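You operate a simulated robot arm through the tools that you are given. There is no shell and no other tool.

The job below is to be done with a simulated robot arm. You get a single attempt, and the scene is never put back.

TASK
Swap the brown sample card for the white one and slide the tray in till the bridge lamp lights.
Fine: brown card into the purple tray; switch on and gain at 4 before the tray goes in.

Only the result counts: the job must be done as asked and must still hold three seconds after the hand-in. Knocking over, shifting, dropping, spilling or breaking anything else fails it.

THE ROBOT
A 7-joint arm with a fingered hand, fixed in place. Base frame: the origin is on the floor under the middle of its stand, x ahead of it, y to its left, z up; the work surface is at about z = 820. Lengths are in mm, angles in rad, forces in N, time in s.
It reaches about 1089 mm from its shoulder. Its first joint turns from -2.601 to 2.601 rad. Payload 3.5 kg.
The TCP is the grasp point between the finger pads, 30 mm short of the fingertips. In the tool frame z runs along the fingers and y along their closing line. The gripper opens to 104 mm; its body begins 35 mm behind the TCP. The gripper is a hand of 4 fingers: y runs from the thumb to the fingers, the wrist lies at [-15, -110, -186] in the tool frame, and closing takes about 1.5 s.
Orientation is that of the tool frame in the base frame, as [roll, pitch, yaw] about the fixed x, y, z axes, in that order (R = Rz(yaw) Ry(pitch) Rx(roll)). With the fingers straight down and the wrist toward the robot, the tool's x, y and z point along [0, 1, 0], [1, 0, 0] and [0, 0, -1] of the base frame.

THE INTERFACE
- The arm moves only by the tool nudge_tool. Its argument "series" is a list of rows, each an object of numbers (a shift or turn left out is 0, a gripper value left out holds the last): "wx", "wy", "wz": the turn, a rotation vector about the base's x, y, z in rad; "x", "y", "z": the shift along the base's x, y, z in mm. In form: [{"wx": .., "wy": .., "wz": .., "x": .., "y": .., "z": ..}, ...]. A call has 1 to 20 rows; each row is the pose to reach, as a shift and turn from the pose commanded when the call began. "jaw" is the closure, from 0 (fully open) to 1 (shut), set as the call begins (left out, the last holds). A row lasts 0.2 s, in which the tool goes at most 50 mm and 0.15 rad; a call with a longer step from one row to the next is refused whole, and so is a gripper value outside its range. Where a pose cannot be reached the arm comes as near as it can. A force on the tool above 40 N (or 10 N above the force at the start of the call, whichever is more), or a blocked arm, ends the call early, and 0.2 s more pass. Each finger travels about 45 mm/s and halts on what it meets, pressing with about 21 N; the grip force reading is that of the motor and also rises with nothing between the fingers. The clock runs only during rows and for 0.2 s after the last one: add rows that repeat a pose to give the fingers time. The reply holds the time, the measured pose of the TCP, the force on the tool along the base axes, the opening and the grip force, in the units named above and with some noise, with the torque about the TCP (base axes, N m) and any sound that the robot's microphone picked up.
- Cameras (640 x 400 px; columns grow to the right, rows downward): "scene" is fixed at [222, 498.8, 1551.6]; the picture's right is [-0.99, -0.11, 0.00], its down [-0.05, 0.45, -0.89] and it looks along [0.10, -0.88, -0.46] (base axes); focal length 354 px, centre (320, 200). "wrist" rides on the gripper at [61, -92, -130] in the tool frame; the picture's right is [-0.81, 0.28, -0.52], its down [-0.53, -0.71, 0.46] and it looks along [-0.24, 0.64, 0.72] (tool axes); focal length 275 px, centre (320, 200). There is no depth. A picture from a camera that has moved, and an enlarged one, comes with that camera's place and axes in the base frame and with its lens.
- grab_frame(camera): a new picture of that camera. It takes no simulated time.
- slide_trunk(by): slides the trunk up (or, below 0, down) by that many mm; the arm rides with it, the base frame stays. It gives what a move gives, with no picture.
- set_fingers(index, middle, ring, thumb_bend, thumb_turn): sets how far each is bent, from 0 (flat) to 1 (curled in); at 0.3 the hand is open as for a grip, at 0.7 the pads meet at the TCP. One left out holds its place. A second passes; each finger stops where it meets its share of the squeeze, and holds until it gets a number again. A gripper value or a shape takes the hand back. It gives what a move gives, with no picture; readings hold the bend of each and the force on the fingers (four entries, about 0 where the hand has none), thumb and palm. thumb_turn goes from beside the hand (0) to across from the fingers (1), as for a grip.
- preshape(shape): the hand has 4 fingers and takes this shape, open, in about a second: jaw (thumb against the fingers, like two jaws); tri (thumb and two fingers); tip (a fingertip pinch); poke (one finger out to press); point (the index stretched); flat (the hand flat); cup (the hand cupped); fist (a fist). The gripper value then closes the fingers along that shape, each until it touches; the sizes above hold for jaw. It gives what a move gives, with no picture.
- enlarge(camera, box): a new picture of the part [left, top, right, bottom] of that camera's present view, enlarged. It takes no simulated time.
- job_done(): hands the job in; it is judged then, once.

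Places have to be worked out from the pictures, the camera data and where the tool is seen. Open the gripper and draw the arm clear of the work before you hand the job in, unless the task says otherwise.

The tools are called by a JSON object that holds its "name" and its "arguments". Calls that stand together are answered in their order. nudge_tool: Moves the arm, as the interface text tells. Its arguments: {"type":"object","properties":{"series":{"type":"array","items":{"type":"object","properties":{"wx":{"type":"number"},"wy":{"type":"number"},"wz":{"type":"number"},"x":{"type":"number"},"y":{"type":"number"},"z":{"type":"number"}}}},"jaw":{"type":"number"}},"required":["series"]} The other tools are called the same way: slide_trunk (by) moves the trunk up or down; preshape (shape) gives the hand a shape; set_fingers (index, middle, ring, thumb_bend, thumb_turn) moves the fingers one by one; grab_frame (camera) takes a picture; enlarge (camera, box) takes an enlarged picture of a part of a camera's view; job_done () hands the job in.

At the start:

```text
t: 0.0
tcp_pos: [383.3, -416.1, 1214.3]
tcp_rot: [3.14, 0.0, 1.57]
contact_force: [0.5, -0.1, -0.3]
ft_torque: [0.04, -0.01, 0.01]
opening: 103.5
grasp_force: 0.0
shape: jaw
bend: [0.3, 0.3, 0.3, 0.3, 0.98]
finger forces: [0.0, 0.0, 0.0, 0.1, 0.0, 0.0]
trunk travel left (down, up): [-525.0, 185.0]
```

scene: 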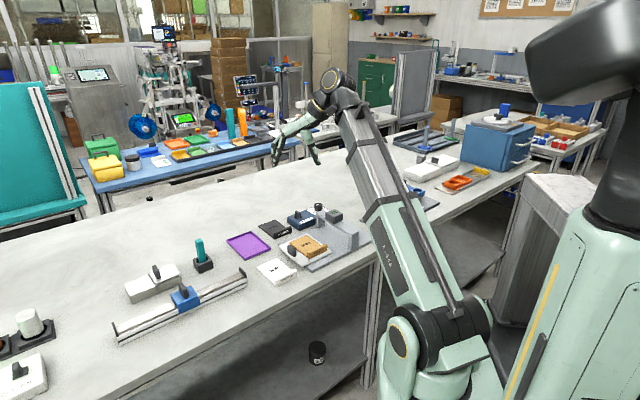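
wrist: 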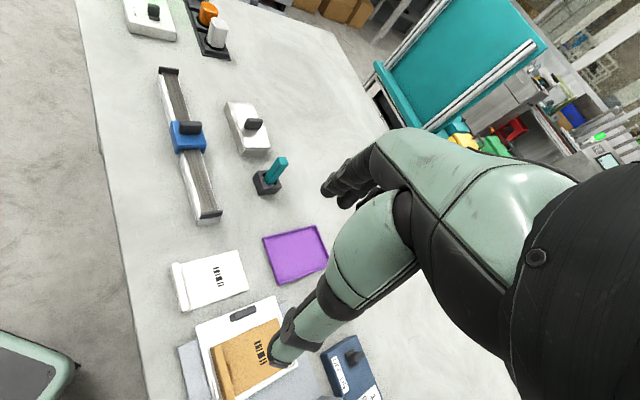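

The scene shows a purple tray, a white card, a brown card on a sliding tray, and a blue box that is probably the bridge amplifier. I'll enlarge these areas before planning any motion.

{"name": "enlarge", "arguments": {"camera": "scene", "box": [210, 180, 390, 300]}}

{"name": "enlarge", "arguments": {"camera": "wrist", "box": [150, 220, 410, 400]}}

{"name": "enlarge", "arguments": {"camera": "scene", "box": [0, 220, 260, 400]}}

```text
3.33 times, centred on (300, 240) of scene
camera zoom: at [222.0, 498.8, 1551.6], right [-0.99, -0.11, 0.0], down [-0.05, 0.45, -0.89], along [0.1, -0.88, -0.46], focal length 1180 px, centre (387, 67)
```

zoom: 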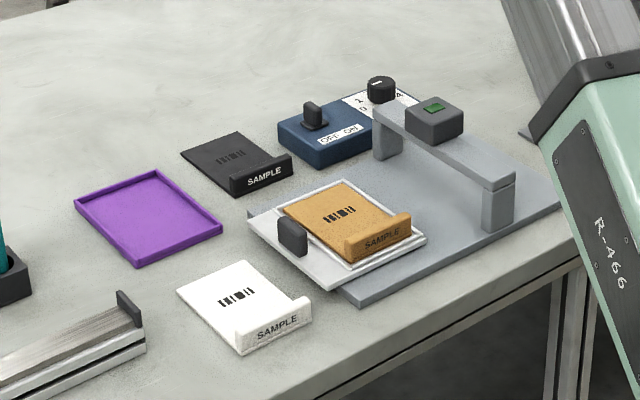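

```text
2.22 times, centred on (280, 310) of wrist
camera zoom: at [292.9, -354.6, 1346.1], right [0.28, -0.81, 0.52], down [-0.71, -0.53, -0.46], along [0.64, -0.24, -0.72], focal length 612 px, centre (409, -44)
```

zoom: 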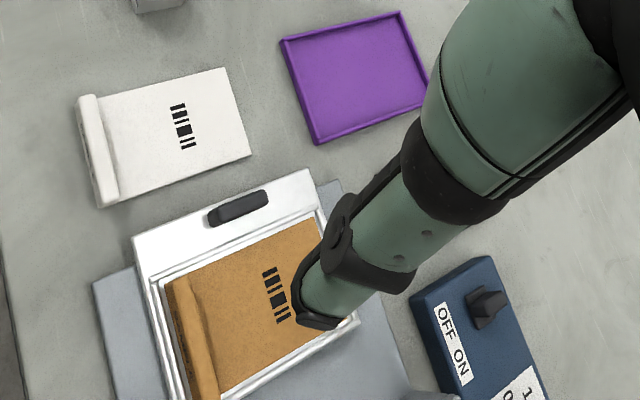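

```text
2.22 times, centred on (130, 310) of scene
camera zoom: at [222.0, 498.8, 1551.6], right [-0.99, -0.11, 0.0], down [-0.05, 0.45, -0.89], along [0.1, -0.88, -0.46], focal length 787 px, centre (742, -44)
```

zoom: 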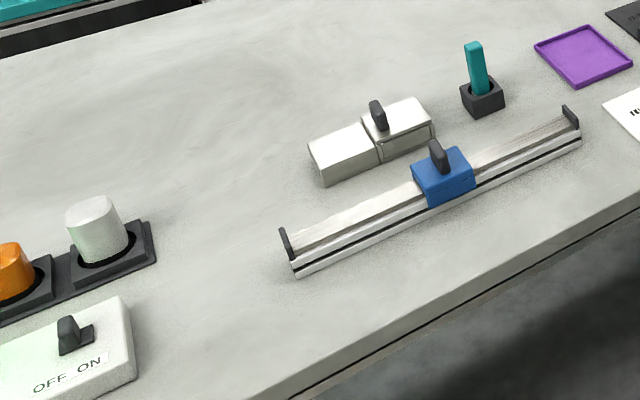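

I estimate the white card at about (460,-395), the brown card and tray around (390,-510), and the blue switch box around (420,-700). The table seems turned about 45° from the base. Zooming further will show me the controls, the lamp and the tray details.

{"name": "enlarge", "arguments": {"camera": "scene", "box": [280, 196, 344, 236]}}

{"name": "enlarge", "arguments": {"camera": "scene", "box": [270, 225, 350, 275]}}

{"name": "enlarge", "arguments": {"camera": "wrist", "box": [300, 320, 428, 400]}}

```text
10.00 times, centred on (312, 216) of scene
camera zoom: at [222.0, 498.8, 1551.6], right [-0.99, -0.11, 0.0], down [-0.05, 0.45, -0.89], along [0.1, -0.88, -0.46], focal length 3540 px, centre (400, 40)
```

zoom: 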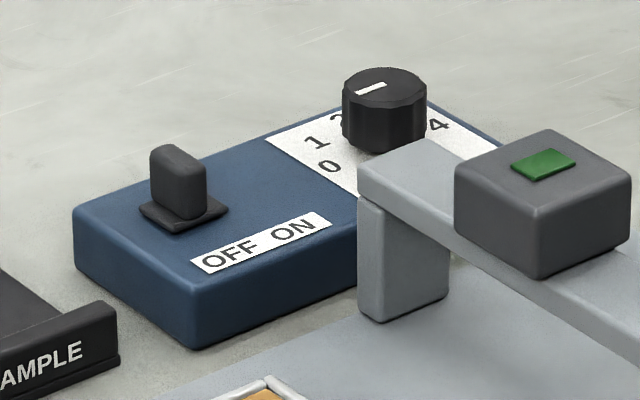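

```text
8.00 times, centred on (310, 250) of scene
camera zoom: at [222.0, 498.8, 1551.6], right [-0.99, -0.11, 0.0], down [-0.05, 0.45, -0.89], along [0.1, -0.88, -0.46], focal length 2832 px, centre (400, -200)
```

zoom: 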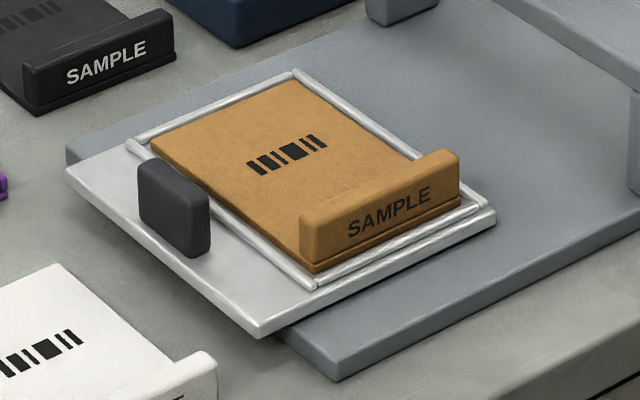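

```text
5.00 times, centred on (364, 360) of wrist
camera zoom: at [292.9, -354.6, 1346.1], right [0.28, -0.81, 0.52], down [-0.71, -0.53, -0.46], along [0.64, -0.24, -0.72], focal length 1376 px, centre (100, -600)
```

zoom: 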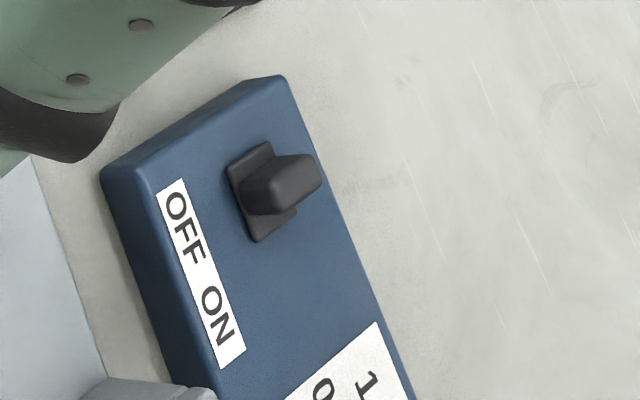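

The lever on the blue box leans toward OFF, and the dial runs 0 to 4 with the pointer near the low end. I'll turn the hand about 45° to line up with the table and go to a high viewpoint over the controls, so I can triangulate with the wrist camera.

{"name": "nudge_tool", "arguments": {"series": [{"wz": -0.1, "x": -18, "y": -35, "z": 0}, {"wz": -0.2, "x": -36, "y": -70, "z": 0}, {"wz": -0.3, "x": -54, "y": -105, "z": 0}, {"wz": -0.4, "x": -72, "y": -140, "z": -10}, {"wz": -0.5, "x": -90, "y": -175, "z": -20}, {"wz": -0.6, "x": -108, "y": -210, "z": -30}, {"wz": -0.7, "x": -126, "y": -245, "z": -40}, {"wz": -0.785, "x": -145, "y": -279, "z": -50}, {"wz": -0.785, "x": -145, "y": -279, "z": -50}]}}

{"name": "grab_frame", "arguments": {"camera": "wrist"}}

{"name": "grab_frame", "arguments": {"camera": "scene"}}

```text
t: 2.0
tcp_pos: [239.1, -694.6, 1164.2]
tcp_rot: [-3.139, 0.0, 0.783]
contact_force: [0.2, -0.8, 0.4]
ft_torque: [-0.02, 0.03, 0.02]
opening: 103.9
grasp_force: 0.1
shape: jaw
bend: [0.3, 0.3, 0.3, 0.3, 0.98]
finger forces: [0.1, 0.1, 0.0, 0.1, 0.0, 0.0]
trunk travel left (down, up): [-525.0, 185.0]
```

```text
taken
camera wrist: at [217.1, -585.8, 1295.4], right [-0.38, -0.77, 0.52], down [-0.88, 0.13, -0.46], along [0.28, -0.63, -0.72], focal length 275 px, centre (320, 200)
```

wrist: 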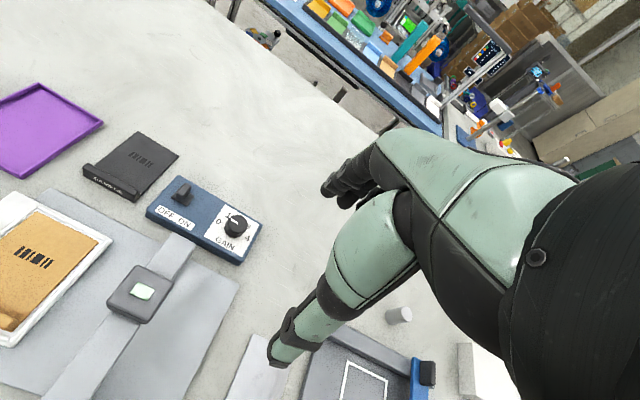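

```text
taken
```

scene: 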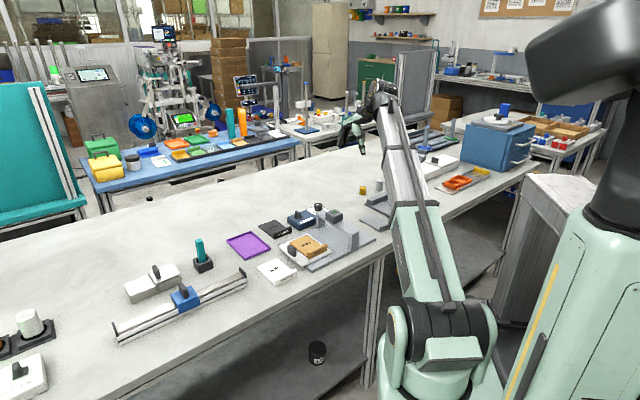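

The wrist view now shows the blue box, the dial and the bridge. I'll enlarge those for precise positions.

{"name": "enlarge", "arguments": {"camera": "wrist", "box": [136, 160, 272, 245]}}

{"name": "enlarge", "arguments": {"camera": "wrist", "box": [0, 180, 256, 340]}}

{"name": "enlarge", "arguments": {"camera": "scene", "box": [280, 196, 344, 236]}}

```text
4.71 times, centred on (204, 202) of wrist
camera zoom: at [217.1, -585.8, 1295.4], right [-0.38, -0.77, 0.52], down [-0.88, 0.13, -0.46], along [0.28, -0.63, -0.72], focal length 1295 px, centre (866, 188)
```

zoom: 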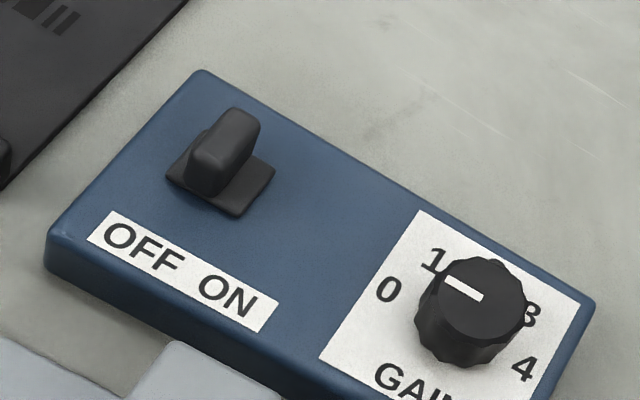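

```text
2.50 times, centred on (128, 260) of wrist
camera zoom: at [217.1, -585.8, 1295.4], right [-0.38, -0.77, 0.52], down [-0.88, 0.13, -0.46], along [0.28, -0.63, -0.72], focal length 688 px, centre (800, 50)
```

zoom: 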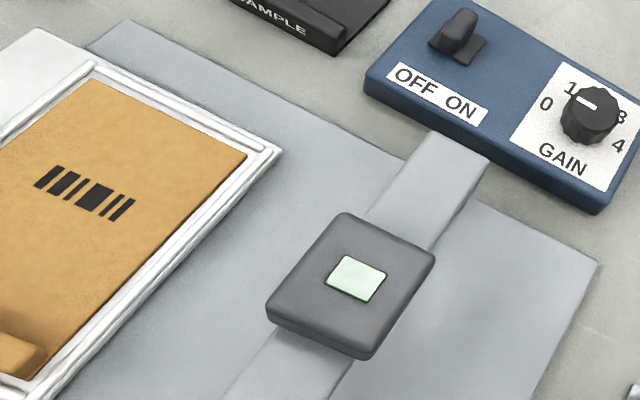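

```text
10.00 times, centred on (312, 216) of scene
camera zoom: at [222.0, 498.8, 1551.6], right [-0.99, -0.11, 0.0], down [-0.05, 0.45, -0.89], along [0.1, -0.88, -0.46], focal length 3540 px, centre (400, 40)
```

zoom: 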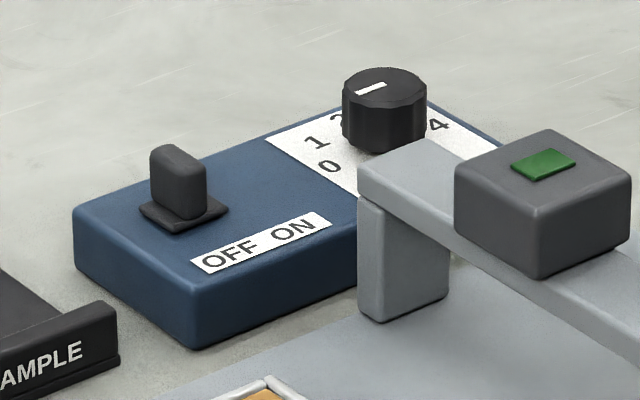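

From the two views I get these positions:
- Knob top at about (363,-761,880), pointing at 0. The dial steps are 45° clockwise, so reaching 4 needs a 180° clockwise turn.
- Lever pivot near (434,-696), with its top at about z=880.
- Bridge beam top at z≈890 and lamp box top at z≈928.

I'll try the poke shape and see where the fingertip sits.

{"name": "preshape", "arguments": {"shape": "poke"}}

{"name": "grab_frame", "arguments": {"camera": "wrist"}}

{"name": "enlarge", "arguments": {"camera": "scene", "box": [320, 70, 448, 150]}}

```text
t: 2.9
tcp_pos: [238.1, -693.2, 1164.7]
tcp_rot: [3.14, -0.001, 0.786]
contact_force: [0.5, 0.2, 0.4]
ft_torque: [-0.02, -0.01, -0.05]
opening: 0.0
grasp_force: 0.0
shape: poke
bend: [0.7, 0.7, 0.99, 1.0, 1.0]
finger forces: [0.1, 0.0, 0.0, 0.0, 0.0, 0.0]
trunk travel left (down, up): [-525.0, 185.0]
```

```text
taken
camera wrist: at [217.3, -585.3, 1295.7], right [-0.38, -0.77, 0.52], down [-0.88, 0.13, -0.46], along [0.28, -0.63, -0.72], focal length 275 px, centre (320, 200)
```

wrist: 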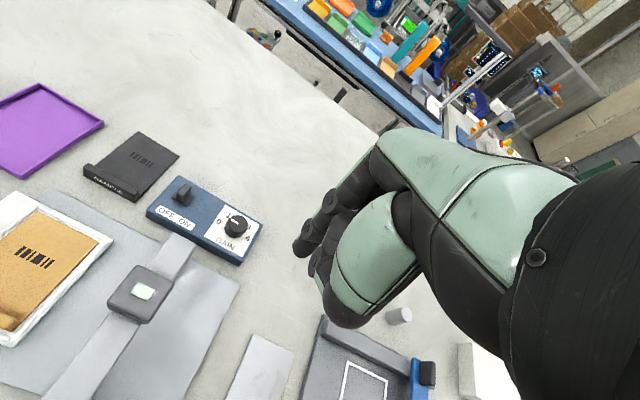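

```text
5.00 times, centred on (384, 110) of scene
camera zoom: at [222.0, 498.8, 1551.6], right [-0.99, -0.11, 0.0], down [-0.05, 0.45, -0.89], along [0.1, -0.88, -0.46], focal length 1770 px, centre (0, 650)
```

zoom: 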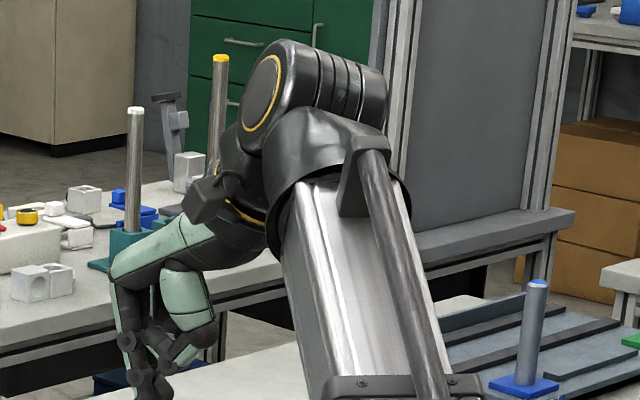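

The poke shape keeps two fingers together, so a closed jaw may push better. I'll zoom in on the lever and the fingers to measure them.

{"name": "enlarge", "arguments": {"camera": "wrist", "box": [160, 168, 208, 198]}}

{"name": "enlarge", "arguments": {"camera": "wrist", "box": [280, 120, 440, 340]}}

{"name": "enlarge", "arguments": {"camera": "scene", "box": [285, 205, 309, 220]}}

```text
13.33 times, centred on (184, 183) of wrist
camera zoom: at [217.3, -585.3, 1295.7], right [-0.38, -0.77, 0.52], down [-0.88, 0.13, -0.46], along [0.28, -0.63, -0.72], focal length 3670 px, centre (2133, 427)
```

zoom: 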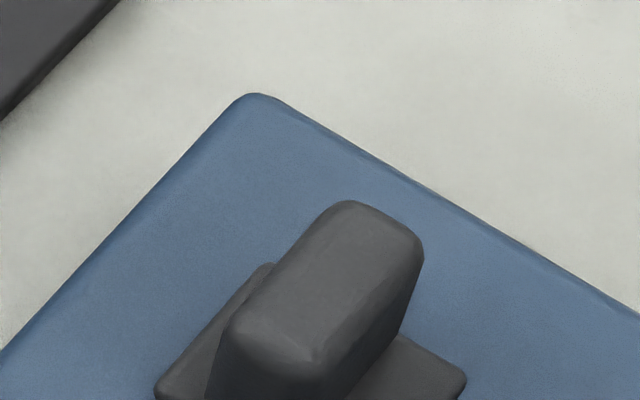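

```text
1.82 times, centred on (360, 230) of wrist
camera zoom: at [217.3, -585.3, 1295.7], right [-0.38, -0.77, 0.52], down [-0.88, 0.13, -0.46], along [0.28, -0.63, -0.72], focal length 500 px, centre (247, 146)
```

zoom: 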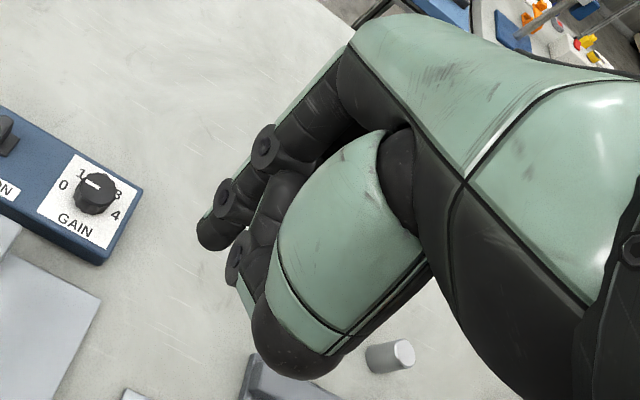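

```text
16.00 times, centred on (297, 212) of scene
camera zoom: at [222.0, 498.8, 1551.6], right [-0.99, -0.11, 0.0], down [-0.05, 0.45, -0.89], along [0.1, -0.88, -0.46], focal length 5665 px, centre (688, 0)
```

zoom: 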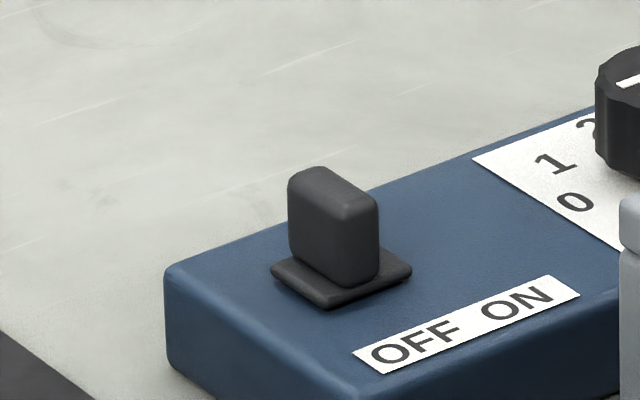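

The paddle and its plate sit over the OFF label (S≈-183), and ON is about 31 mm further along -S. So this is a slide switch that moves along the table direction -S. I'll go back to the jaw shape, close it, and bring the hand to the far-left (+S) side of the paddle at a safe height.

{"name": "preshape", "arguments": {"shape": "jaw"}}

{"name": "nudge_tool", "arguments": {"series": [{"x": 42, "y": 8, "z": 0}, {"x": 84, "y": 16, "z": 0}, {"x": 126, "y": 24, "z": 0}, {"x": 168, "y": 32, "z": 0}, {"x": 210, "y": 41, "z": 0}, {"x": 249, "y": 50, "z": 0}, {"x": 249, "y": 50, "z": -45}, {"x": 249, "y": 50, "z": -90}, {"x": 249, "y": 50, "z": -135}, {"x": 249, "y": 50, "z": -175}, {"x": 249, "y": 50, "z": -205}, {"x": 249, "y": 50, "z": -205}], "jaw": 1.0}}

{"name": "grab_frame", "arguments": {"camera": "wrist"}}

{"name": "enlarge", "arguments": {"camera": "scene", "box": [230, 150, 358, 230]}}

```text
t: 3.8
tcp_pos: [239.9, -692.7, 1165.6]
tcp_rot: [-3.139, 0.002, 0.786]
contact_force: [0.5, -0.1, 0.8]
ft_torque: [0.01, 0.01, 0.01]
opening: 103.8
grasp_force: 0.0
shape: jaw
bend: [0.3, 0.3, 0.3, 0.3, 0.98]
finger forces: [0.0, 0.1, 0.1, 0.0, 0.0, 0.0]
trunk travel left (down, up): [-525.0, 185.0]
```

```text
t: 6.4
tcp_pos: [489.7, -645.8, 959.4]
tcp_rot: [-3.141, -0.002, 0.786]
contact_force: [0.6, 1.2, 0.3]
ft_torque: [0.03, 0.03, -0.02]
opening: 0.0
grasp_force: 21.2
shape: jaw
bend: [0.7, 0.7, 0.7, 0.47, 1.0]
finger forces: [0.0, 0.1, 0.0, 0.0, 0.0, 0.0]
trunk travel left (down, up): [-525.0, 185.0]
```

```text
taken
camera wrist: at [469.1, -537.9, 1090.3], right [-0.38, -0.77, 0.52], down [-0.88, 0.13, -0.46], along [0.28, -0.63, -0.72], focal length 275 px, centre (320, 200)
```

wrist: 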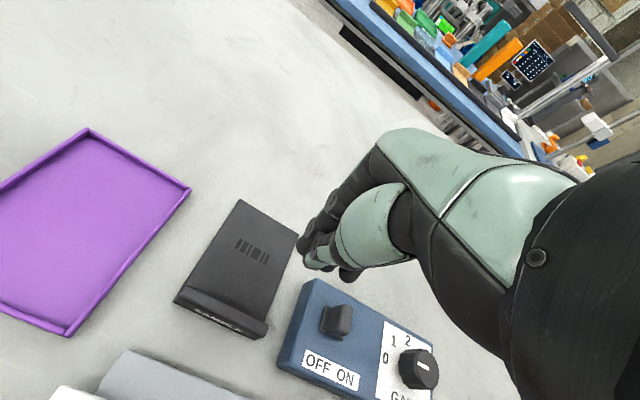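

```text
5.00 times, centred on (294, 190) of scene
camera zoom: at [222.0, 498.8, 1551.6], right [-0.99, -0.11, 0.0], down [-0.05, 0.45, -0.89], along [0.1, -0.88, -0.46], focal length 1770 px, centre (450, 250)
```

zoom: 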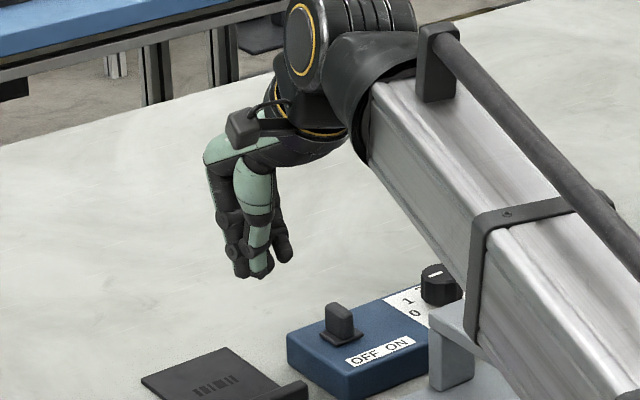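

The forearm passes close to the bridge in this view. Before going lower I'll check the whole arm for clearance.

{"name": "grab_frame", "arguments": {"camera": "scene"}}

{"name": "enlarge", "arguments": {"camera": "scene", "box": [260, 140, 516, 300]}}

```text
taken
```

scene: 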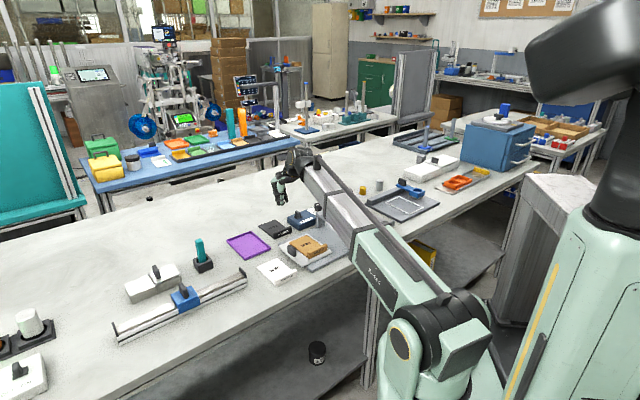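

```text
2.50 times, centred on (388, 220) of scene
camera zoom: at [222.0, 498.8, 1551.6], right [-0.99, -0.11, 0.0], down [-0.05, 0.45, -0.89], along [0.1, -0.88, -0.46], focal length 885 px, centre (150, 150)
```

zoom: 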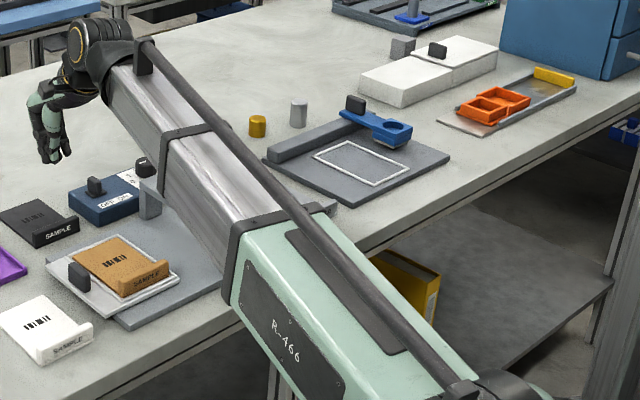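

The forearm clears for now, but raising the trunk will lift the elbow and give more margin over the bridge and table edge. I'll slide the trunk up 150 mm and then check the pose.

{"name": "slide_trunk", "arguments": {"by": 150}}

{"name": "grab_frame", "arguments": {"camera": "scene"}}

```text
t: 8.2
tcp_pos: [490.7, -646.6, 1110.2]
tcp_rot: [-3.142, 0.0, 0.785]
contact_force: [0.2, -0.4, -1.2]
ft_torque: [0.05, 0.0, 0.02]
opening: 0.2
grasp_force: 20.9
shape: jaw
bend: [0.7, 0.7, 0.7, 0.47, 1.0]
finger forces: [0.1, 0.0, 0.1, 0.1, 0.0, 0.0]
trunk travel left (down, up): [-675.0, 35.0]
```

```text
taken
```

scene: 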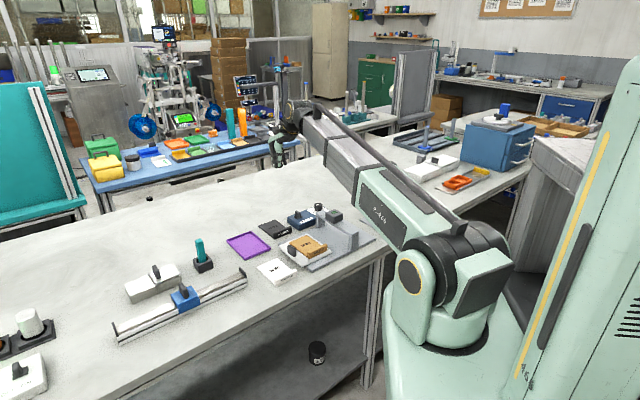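

The shoulder is now higher and the hand is at z=1110. I'll lower beside the +S side of the slide paddle, stopping with the fingertips just above paddle height, and look.

{"name": "nudge_tool", "arguments": {"series": [{"x": 1, "y": 8, "z": -45}, {"x": 1, "y": 8, "z": -90}, {"x": 1, "y": 8, "z": -135}, {"x": 1, "y": 8, "z": -170}, {"x": 1, "y": 8, "z": -195}, {"x": 1, "y": 8, "z": -205}, {"x": 1, "y": 8, "z": -205}]}}

{"name": "enlarge", "arguments": {"camera": "scene", "box": [262, 170, 342, 220]}}

{"name": "grab_frame", "arguments": {"camera": "wrist"}}

{"name": "grab_frame", "arguments": {"camera": "scene"}}

```text
t: 9.8
tcp_pos: [490.3, -638.0, 905.2]
tcp_rot: [-3.141, 0.001, 0.787]
contact_force: [-0.8, -0.1, -0.1]
ft_torque: [-0.03, -0.01, -0.01]
opening: 0.1
grasp_force: 20.5
shape: jaw
bend: [0.7, 0.7, 0.7, 0.47, 1.0]
finger forces: [0.0, 0.0, 0.1, 0.1, 0.1, 0.1]
trunk travel left (down, up): [-675.0, 35.0]
```

```text
8.00 times, centred on (302, 195) of scene
camera zoom: at [222.0, 498.8, 1551.6], right [-0.99, -0.11, 0.0], down [-0.05, 0.45, -0.89], along [0.1, -0.88, -0.46], focal length 2832 px, centre (464, 240)
```

zoom: 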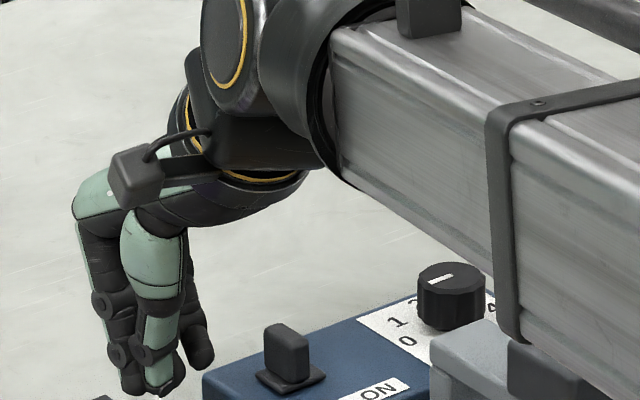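

```text
taken
camera wrist: at [468.9, -529.1, 1036.0], right [-0.38, -0.77, 0.52], down [-0.88, 0.13, -0.46], along [0.28, -0.63, -0.72], focal length 275 px, centre (320, 200)
```

wrist: 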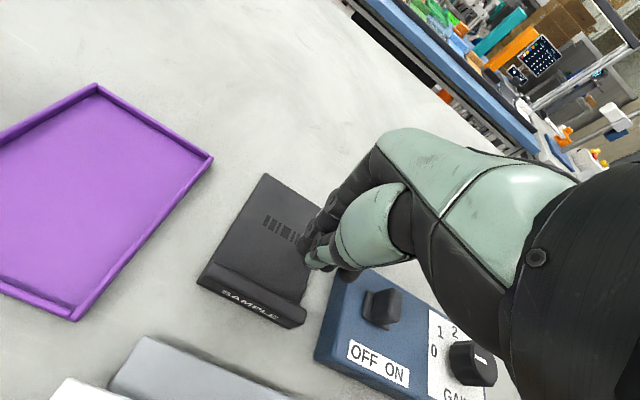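

```text
taken
```

scene: 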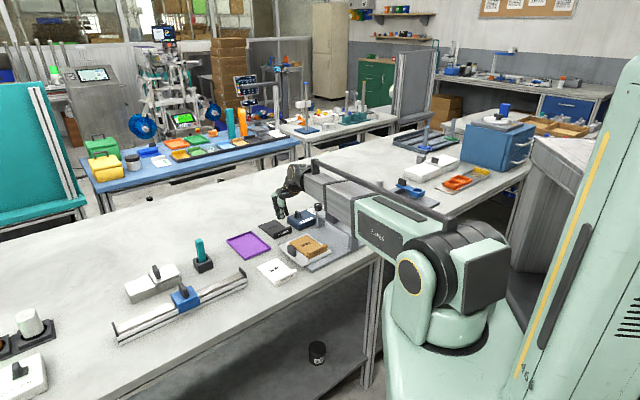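

The forearm runs well above the bridge. The leading (-S) finger of the closed hand is about 38 mm to the -S side of the TCP. I'll lower 13 mm, centre on the paddle in N, and creep toward it.

{"name": "nudge_tool", "arguments": {"series": [{"x": -6, "y": 6, "z": -7}, {"x": -6, "y": 6, "z": -13}, {"x": -13, "y": -1, "z": -13}, {"x": -20, "y": -8, "z": -13}, {"x": -26, "y": -14, "z": -13}, {"x": -26, "y": -14, "z": -13}]}}

{"name": "enlarge", "arguments": {"camera": "scene", "box": [270, 190, 334, 230]}}

{"name": "enlarge", "arguments": {"camera": "wrist", "box": [280, 180, 480, 400]}}

```text
t: 11.2
tcp_pos: [464.9, -651.8, 891.5]
tcp_rot: [3.14, 0.0, 0.787]
contact_force: [0.3, 0.3, 0.3]
ft_torque: [0.0, 0.0, 0.02]
opening: 0.0
grasp_force: 21.2
shape: jaw
bend: [0.7, 0.7, 0.7, 0.47, 1.0]
finger forces: [0.0, 0.0, 0.1, 0.0, 0.1, 0.0]
trunk travel left (down, up): [-675.0, 35.0]
```

```text
10.00 times, centred on (302, 210) of scene
camera zoom: at [222.0, 498.8, 1551.6], right [-0.99, -0.11, 0.0], down [-0.05, 0.45, -0.89], along [0.1, -0.88, -0.46], focal length 3540 px, centre (500, 100)
```

zoom: 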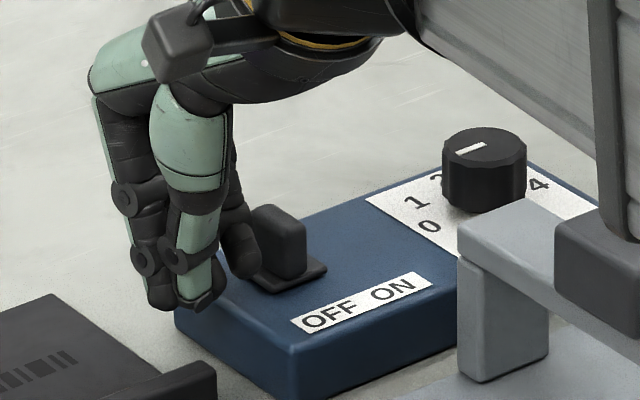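

```text
1.82 times, centred on (380, 290) of wrist
camera zoom: at [443.3, -543.6, 1022.2], right [-0.38, -0.77, 0.52], down [-0.88, 0.13, -0.46], along [0.28, -0.63, -0.72], focal length 500 px, centre (211, 36)
```

zoom: 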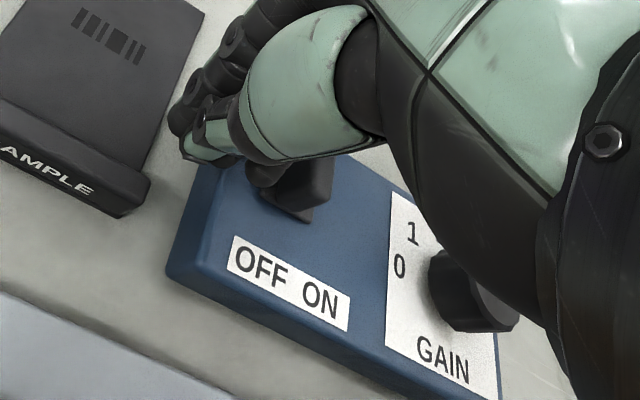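

The finger is right next to the paddle on its +S side with no force yet. I'll push along -S in small steps and watch the force.

{"name": "nudge_tool", "arguments": {"series": [{"x": -3, "y": -3}, {"x": -6, "y": -6}, {"x": -9, "y": -9}, {"x": -12, "y": -12}, {"x": -15, "y": -15}, {"x": -18, "y": -18}]}}

{"name": "enlarge", "arguments": {"camera": "scene", "box": [270, 190, 334, 230]}}

```text
t: 12.6
tcp_pos: [446.6, -670.7, 891.3]
tcp_rot: [-3.141, 0.0, 0.786]
contact_force: [-0.4, 0.2, -0.3]
ft_torque: [0.0, -0.02, -0.02]
opening: 0.2
grasp_force: 20.9
shape: jaw
bend: [0.7, 0.7, 0.7, 0.47, 1.0]
finger forces: [0.0, 0.0, 0.0, 0.1, 0.1, 0.0]
trunk travel left (down, up): [-675.0, 35.0]
```

```text
10.00 times, centred on (302, 210) of scene
camera zoom: at [222.0, 498.8, 1551.6], right [-0.99, -0.11, 0.0], down [-0.05, 0.45, -0.89], along [0.1, -0.88, -0.46], focal length 3540 px, centre (500, 100)
```

zoom: 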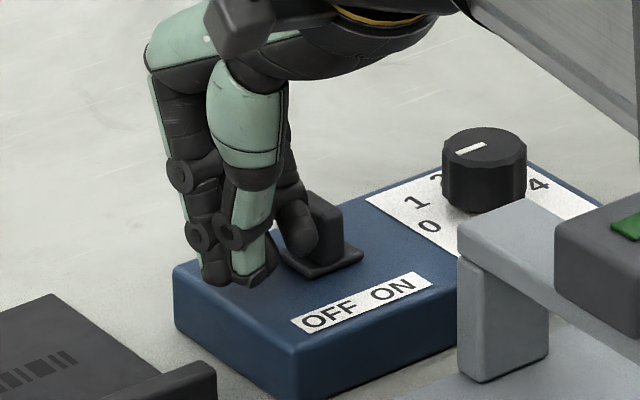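

The slider is moving easily, about 19 mm so far. I'll keep pushing toward ON in small steps and check for an end stop.

{"name": "nudge_tool", "arguments": {"series": [{"x": -2.5, "y": -2.5}, {"x": -5, "y": -5}, {"x": -7.5, "y": -7.5}, {"x": -9, "y": -9}]}}

{"name": "enlarge", "arguments": {"camera": "scene", "box": [270, 190, 334, 230]}}

```text
t: 13.6
tcp_pos: [442.6, -676.5, 891.7]
tcp_rot: [-3.14, -0.003, 0.788]
contact_force: [27.2, 21.7, -1.4]
ft_torque: [0.29, -0.42, 0.07]
opening: 0.2
grasp_force: 21.4
shape: jaw
bend: [0.7, 0.7, 0.7, 0.47, 1.0]
finger forces: [0.0, 0.0, 33.7, 0.1, 0.0, 0.0]
trunk travel left (down, up): [-675.0, 35.0]
```

```text
10.00 times, centred on (302, 210) of scene
camera zoom: at [222.0, 498.8, 1551.6], right [-0.99, -0.11, 0.0], down [-0.05, 0.45, -0.89], along [0.1, -0.88, -0.46], focal length 3540 px, centre (500, 100)
```

zoom: 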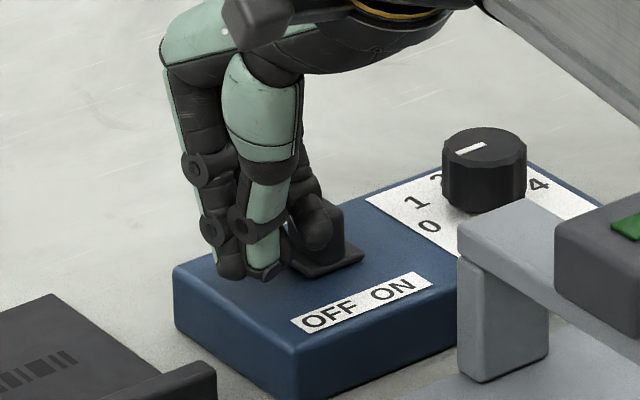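

The force rose to about 35 N and the slider stopped moving, so it's at the ON end stop and the box hasn't moved. I'll back off along +S, then rise, and check the switch.

{"name": "nudge_tool", "arguments": {"series": [{"x": 10, "y": 10}, {"x": 25, "y": 25}, {"x": 35, "y": 35}, {"x": 35, "y": 35, "z": 45}, {"x": 35, "y": 35, "z": 90}, {"x": 35, "y": 35, "z": 130}, {"x": 35, "y": 35, "z": 150}], "jaw": 0}}

{"name": "enlarge", "arguments": {"camera": "scene", "box": [270, 190, 334, 230]}}

{"name": "grab_frame", "arguments": {"camera": "wrist"}}

```text
t: 15.2
tcp_pos: [472.6, -644.8, 1040.6]
tcp_rot: [-3.141, -0.001, 0.785]
contact_force: [-0.1, -0.5, -0.4]
ft_torque: [-0.04, 0.05, 0.0]
opening: 103.9
grasp_force: 0.1
shape: jaw
bend: [0.3, 0.3, 0.3, 0.3, 0.98]
finger forces: [0.0, 0.1, 0.0, 0.0, 0.1, 0.1]
trunk travel left (down, up): [-675.0, 35.0]
```

```text
10.00 times, centred on (302, 210) of scene
camera zoom: at [222.0, 498.8, 1551.6], right [-0.99, -0.11, 0.0], down [-0.05, 0.45, -0.89], along [0.1, -0.88, -0.46], focal length 3540 px, centre (500, 100)
```

zoom: 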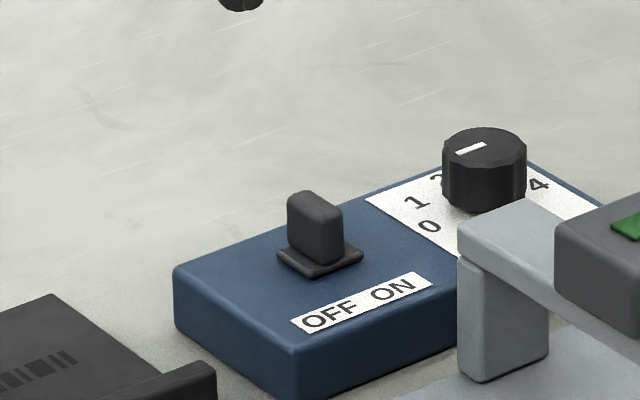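

```text
taken
camera wrist: at [451.5, -536.8, 1172.0], right [-0.38, -0.77, 0.52], down [-0.88, 0.13, -0.46], along [0.28, -0.63, -0.72], focal length 275 px, centre (320, 200)
```

wrist: 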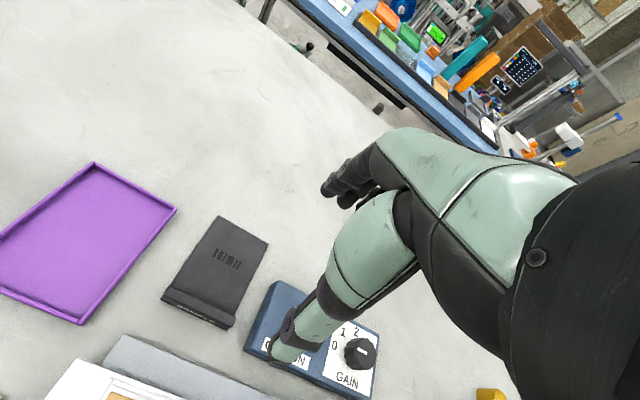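

The switch sits at its ON stop, and the box hasn't moved. Next is the gain knob: I'll move above it at a safe height, try the tri shape and check finger placement.

{"name": "nudge_tool", "arguments": {"series": [{"x": -28, "y": -29}, {"x": -55, "y": -58}, {"x": -82, "y": -87}, {"x": -110, "y": -116}, {"x": -110, "y": -116}]}}

{"name": "preshape", "arguments": {"shape": "tri"}}

{"name": "grab_frame", "arguments": {"camera": "wrist"}}

{"name": "enlarge", "arguments": {"camera": "scene", "box": [270, 130, 398, 230]}}

```text
t: 16.4
tcp_pos: [364.9, -759.3, 1040.8]
tcp_rot: [3.141, -0.002, 0.787]
contact_force: [0.3, 0.3, -0.1]
ft_torque: [-0.02, 0.0, 0.0]
opening: 103.8
grasp_force: 0.1
shape: jaw
bend: [0.3, 0.3, 0.3, 0.3, 0.98]
finger forces: [0.0, 0.0, 0.0, 0.0, 0.0, 0.2]
trunk travel left (down, up): [-675.0, 35.0]
```

```text
t: 17.2
tcp_pos: [364.6, -759.8, 1041.0]
tcp_rot: [-3.141, 0.0, 0.785]
contact_force: [-1.5, 0.1, 0.5]
ft_torque: [0.0, 0.0, -0.01]
opening: 103.4
grasp_force: 0.0
shape: tri
bend: [0.3, 0.3, 0.99, 0.3, 0.98]
finger forces: [0.0, 0.1, 0.0, 0.1, 0.1, 0.0]
trunk travel left (down, up): [-675.0, 35.0]
```

```text
taken
camera wrist: at [343.6, -651.5, 1172.2], right [-0.38, -0.77, 0.52], down [-0.88, 0.13, -0.46], along [0.28, -0.63, -0.72], focal length 275 px, centre (320, 200)
```

wrist: 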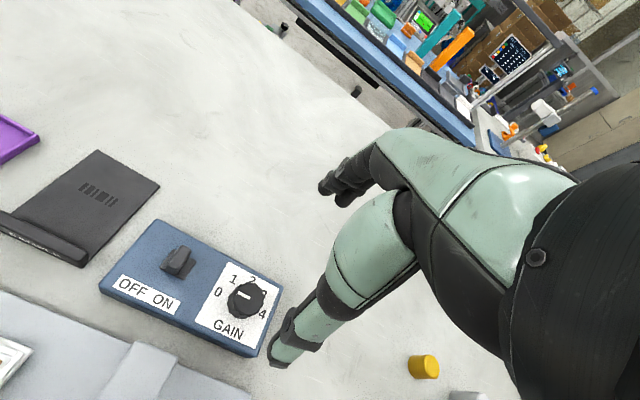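

```text
4.00 times, centred on (334, 180) of scene
camera zoom: at [222.0, 498.8, 1551.6], right [-0.99, -0.11, 0.0], down [-0.05, 0.45, -0.89], along [0.1, -0.88, -0.46], focal length 1416 px, centre (264, 280)
```

zoom: 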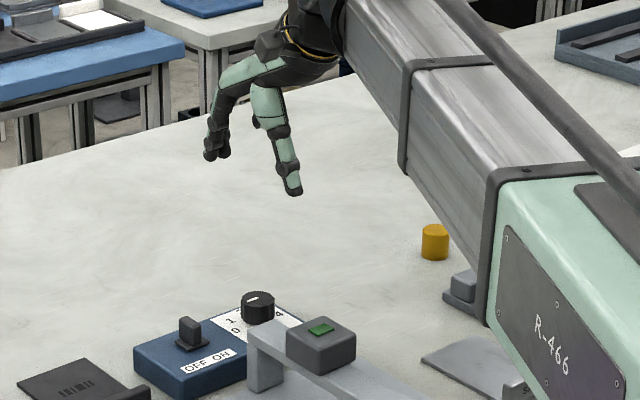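

The tri shape leaves index, middle and thumb open while the ring finger is curled. I'll zoom in on the knob and the fingertips for accurate alignment.

{"name": "enlarge", "arguments": {"camera": "wrist", "box": [90, 210, 290, 360]}}

{"name": "enlarge", "arguments": {"camera": "wrist", "box": [240, 120, 400, 380]}}

{"name": "enlarge", "arguments": {"camera": "scene", "box": [310, 140, 358, 184]}}

```text
2.67 times, centred on (190, 285) of wrist
camera zoom: at [343.6, -651.5, 1172.2], right [-0.38, -0.77, 0.52], down [-0.88, 0.13, -0.46], along [0.28, -0.63, -0.72], focal length 734 px, centre (667, -27)
```

zoom: 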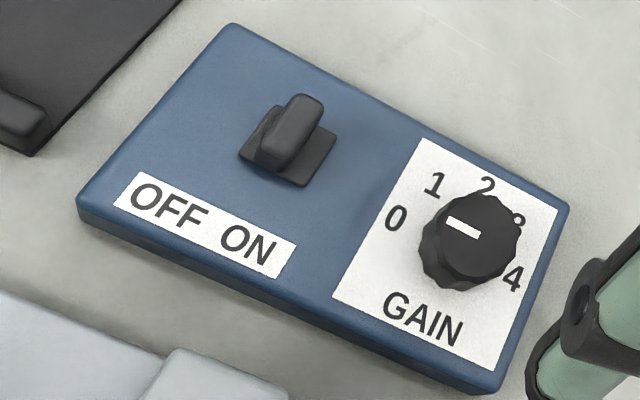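

```text
1.54 times, centred on (320, 250) of wrist
camera zoom: at [343.6, -651.5, 1172.2], right [-0.38, -0.77, 0.52], down [-0.88, 0.13, -0.46], along [0.28, -0.63, -0.72], focal length 424 px, centre (320, 123)
```

zoom: 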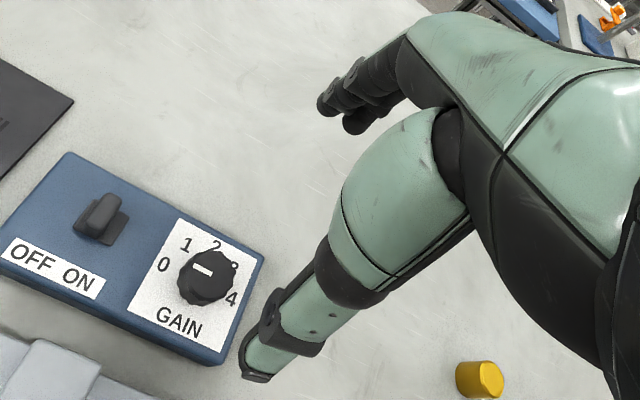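

```text
9.09 times, centred on (334, 162) of scene
camera zoom: at [222.0, 498.8, 1551.6], right [-0.99, -0.11, 0.0], down [-0.05, 0.45, -0.89], along [0.1, -0.88, -0.46], focal length 3219 px, centre (193, 546)
```

zoom: 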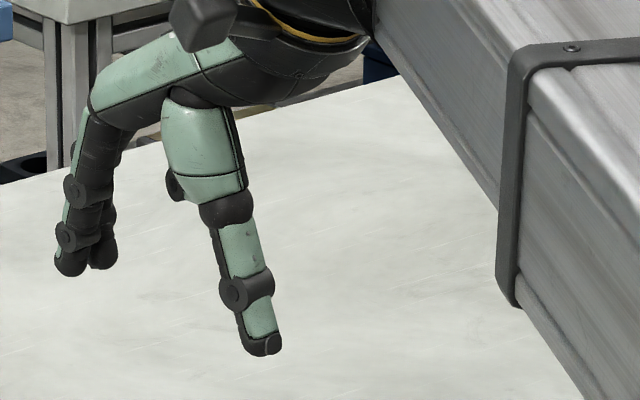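

The knob centre is confirmed at (362.5,-761.8). The middle finger faces the thumb near tool x=0, so the jaw shape will cage the knob. I'll test how far the hand can yaw above the knob, starting counter-clockwise.

{"name": "preshape", "arguments": {"shape": "jaw"}}

{"name": "nudge_tool", "arguments": {"series": [{"wz": 0.15, "x": -2, "y": -2}, {"wz": 0.3, "x": -2, "y": -2}, {"wz": 0.45, "x": -2, "y": -2}, {"wz": 0.6, "x": -2, "y": -2}, {"wz": 0.75, "x": -2, "y": -2}, {"wz": 0.9, "x": -2, "y": -2}, {"wz": 1.05, "x": -2, "y": -2}, {"wz": 1.2, "x": -2, "y": -2}, {"wz": 1.35, "x": -2, "y": -2}, {"wz": 1.5, "x": -2, "y": -2}, {"wz": 1.5, "x": -2, "y": -2}]}}

{"name": "grab_frame", "arguments": {"camera": "scene"}}

{"name": "grab_frame", "arguments": {"camera": "wrist"}}

```text
t: 18.1
tcp_pos: [364.7, -759.8, 1041.8]
tcp_rot: [-3.14, -0.001, 0.786]
contact_force: [-0.3, -0.3, -0.5]
ft_torque: [-0.01, -0.02, 0.0]
opening: 103.7
grasp_force: 0.1
shape: jaw
bend: [0.3, 0.3, 0.3, 0.3, 0.98]
finger forces: [0.0, 0.1, 0.0, 0.0, 0.0, 0.0]
trunk travel left (down, up): [-675.0, 35.0]
```

```text
t: 20.6
tcp_pos: [358.7, -754.0, 1042.1]
tcp_rot: [-3.141, -0.001, 2.287]
contact_force: [-0.4, 0.0, -0.1]
ft_torque: [-0.01, -0.04, -0.04]
opening: 104.0
grasp_force: 0.1
shape: jaw
bend: [0.3, 0.3, 0.3, 0.3, 0.98]
finger forces: [0.0, 0.0, 0.0, 0.0, 0.0, 0.0]
out of reach, approached as far as the arm can: row 10, 11
trunk travel left (down, up): [-675.0, 35.0]
```

```text
taken
```

scene: 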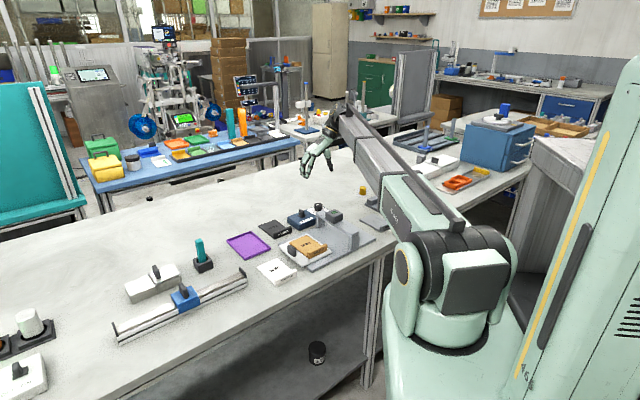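

```text
taken
camera wrist: at [250.1, -769.2, 1172.1], right [0.74, -0.43, 0.52], down [-0.19, -0.87, -0.45], along [0.65, 0.24, -0.72], focal length 275 px, centre (320, 200)
```

wrist: 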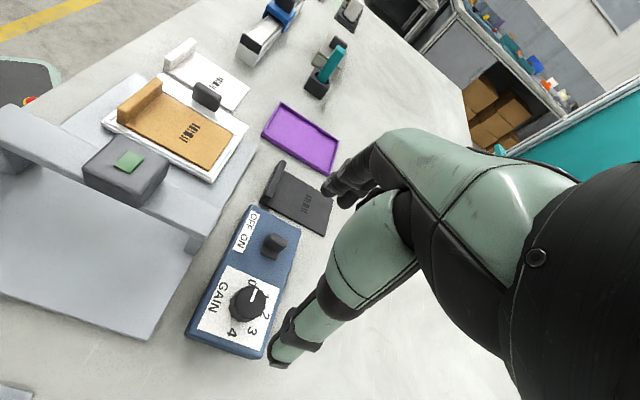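

The hand yaws to about +1.35 rad cleanly. I'll grip at +0.8 rad and turn to -0.8 rad, twice, which keeps the fingers clear of the switch paddle. Now I'll rotate back to +0.8 above the knob with the jaw partly closed.

{"name": "nudge_tool", "arguments": {"series": [{"wz": -0.15, "x": 0, "y": 0}, {"wz": -0.3}, {"wz": -0.45}, {"wz": -0.6}, {"wz": -0.7}, {"wz": -0.7}, {"wz": -0.7}], "jaw": 0.4}}

```text
t: 22.1
tcp_pos: [359.2, -754.9, 1041.4]
tcp_rot: [-3.14, 0.0, 1.584]
contact_force: [-0.4, 0.3, -0.8]
ft_torque: [0.01, 0.0, -0.02]
opening: 62.7
grasp_force: 0.0
shape: jaw
bend: [0.29, 0.4, 0.37, 0.64, 1.0]
finger forces: [0.1, 0.0, 0.0, 0.0, 0.0, 0.0]
trunk travel left (down, up): [-675.0, 35.0]
```

The finger bends look uneven: the thumb is bent more than the fingers. I'll look at the hand before relying on this grip geometry.

{"name": "enlarge", "arguments": {"camera": "scene", "box": [290, 120, 370, 184]}}

{"name": "enlarge", "arguments": {"camera": "wrist", "box": [180, 110, 440, 390]}}

```text
6.25 times, centred on (330, 152) of scene
camera zoom: at [222.0, 498.8, 1551.6], right [-0.99, -0.11, 0.0], down [-0.05, 0.45, -0.89], along [0.1, -0.88, -0.46], focal length 2213 px, centre (258, 500)
```

zoom: 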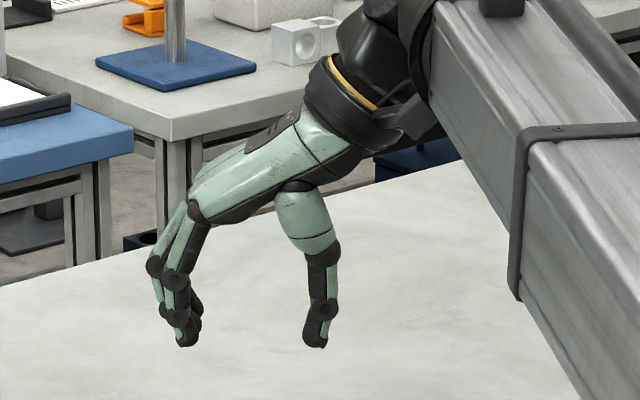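

```text
1.43 times, centred on (310, 250) of wrist
camera zoom: at [266.7, -694.6, 1172.5], right [0.29, -0.81, 0.52], down [-0.71, -0.54, -0.46], along [0.65, -0.23, -0.72], focal length 393 px, centre (334, 129)
```

zoom: 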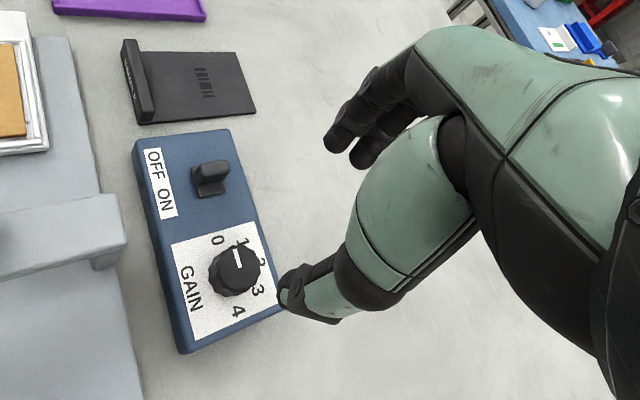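

The grip is symmetric about the TCP with a gap of about 62 mm, which is fine. I'll centre over the knob and descend partway, then check alignment.

{"name": "nudge_tool", "arguments": {"series": [{"x": 3.3, "y": -6.9}, {"x": 3.3, "y": -6.9, "z": -40}, {"x": 3.3, "y": -6.9, "z": -80}, {"x": 3.3, "y": -6.9, "z": -110}, {"x": 3.3, "y": -6.9, "z": -110}]}}

{"name": "enlarge", "arguments": {"camera": "scene", "box": [280, 150, 360, 230]}}

{"name": "enlarge", "arguments": {"camera": "wrist", "box": [180, 110, 440, 390]}}

```text
t: 23.4
tcp_pos: [364.8, -762.2, 934.0]
tcp_rot: [3.141, 0.0, 1.585]
contact_force: [-1.0, -0.1, 0.3]
ft_torque: [0.0, 0.01, 0.01]
opening: 62.9
grasp_force: 0.0
shape: jaw
bend: [0.29, 0.4, 0.37, 0.64, 1.0]
finger forces: [0.1, 0.1, 0.1, 0.0, 0.1, 0.0]
trunk travel left (down, up): [-675.0, 35.0]
```

```text
5.00 times, centred on (320, 190) of scene
camera zoom: at [222.0, 498.8, 1551.6], right [-0.99, -0.11, 0.0], down [-0.05, 0.45, -0.89], along [0.1, -0.88, -0.46], focal length 1770 px, centre (320, 250)
```

zoom: 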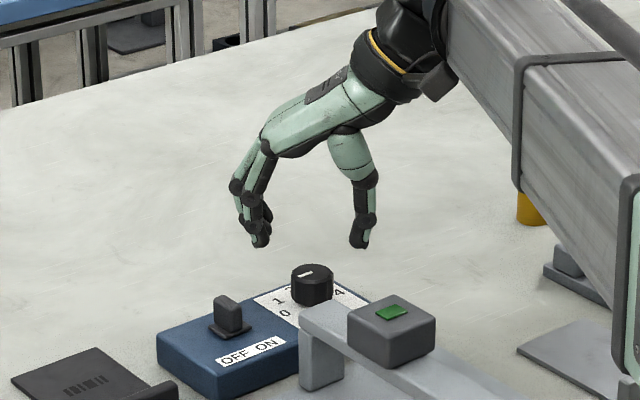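

```text
1.43 times, centred on (310, 250) of wrist
camera zoom: at [271.7, -701.9, 1064.2], right [0.29, -0.81, 0.52], down [-0.7, -0.54, -0.46], along [0.65, -0.23, -0.72], focal length 393 px, centre (334, 129)
```

zoom: 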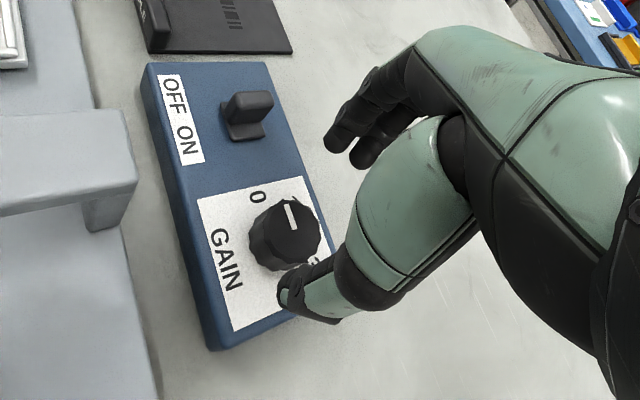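

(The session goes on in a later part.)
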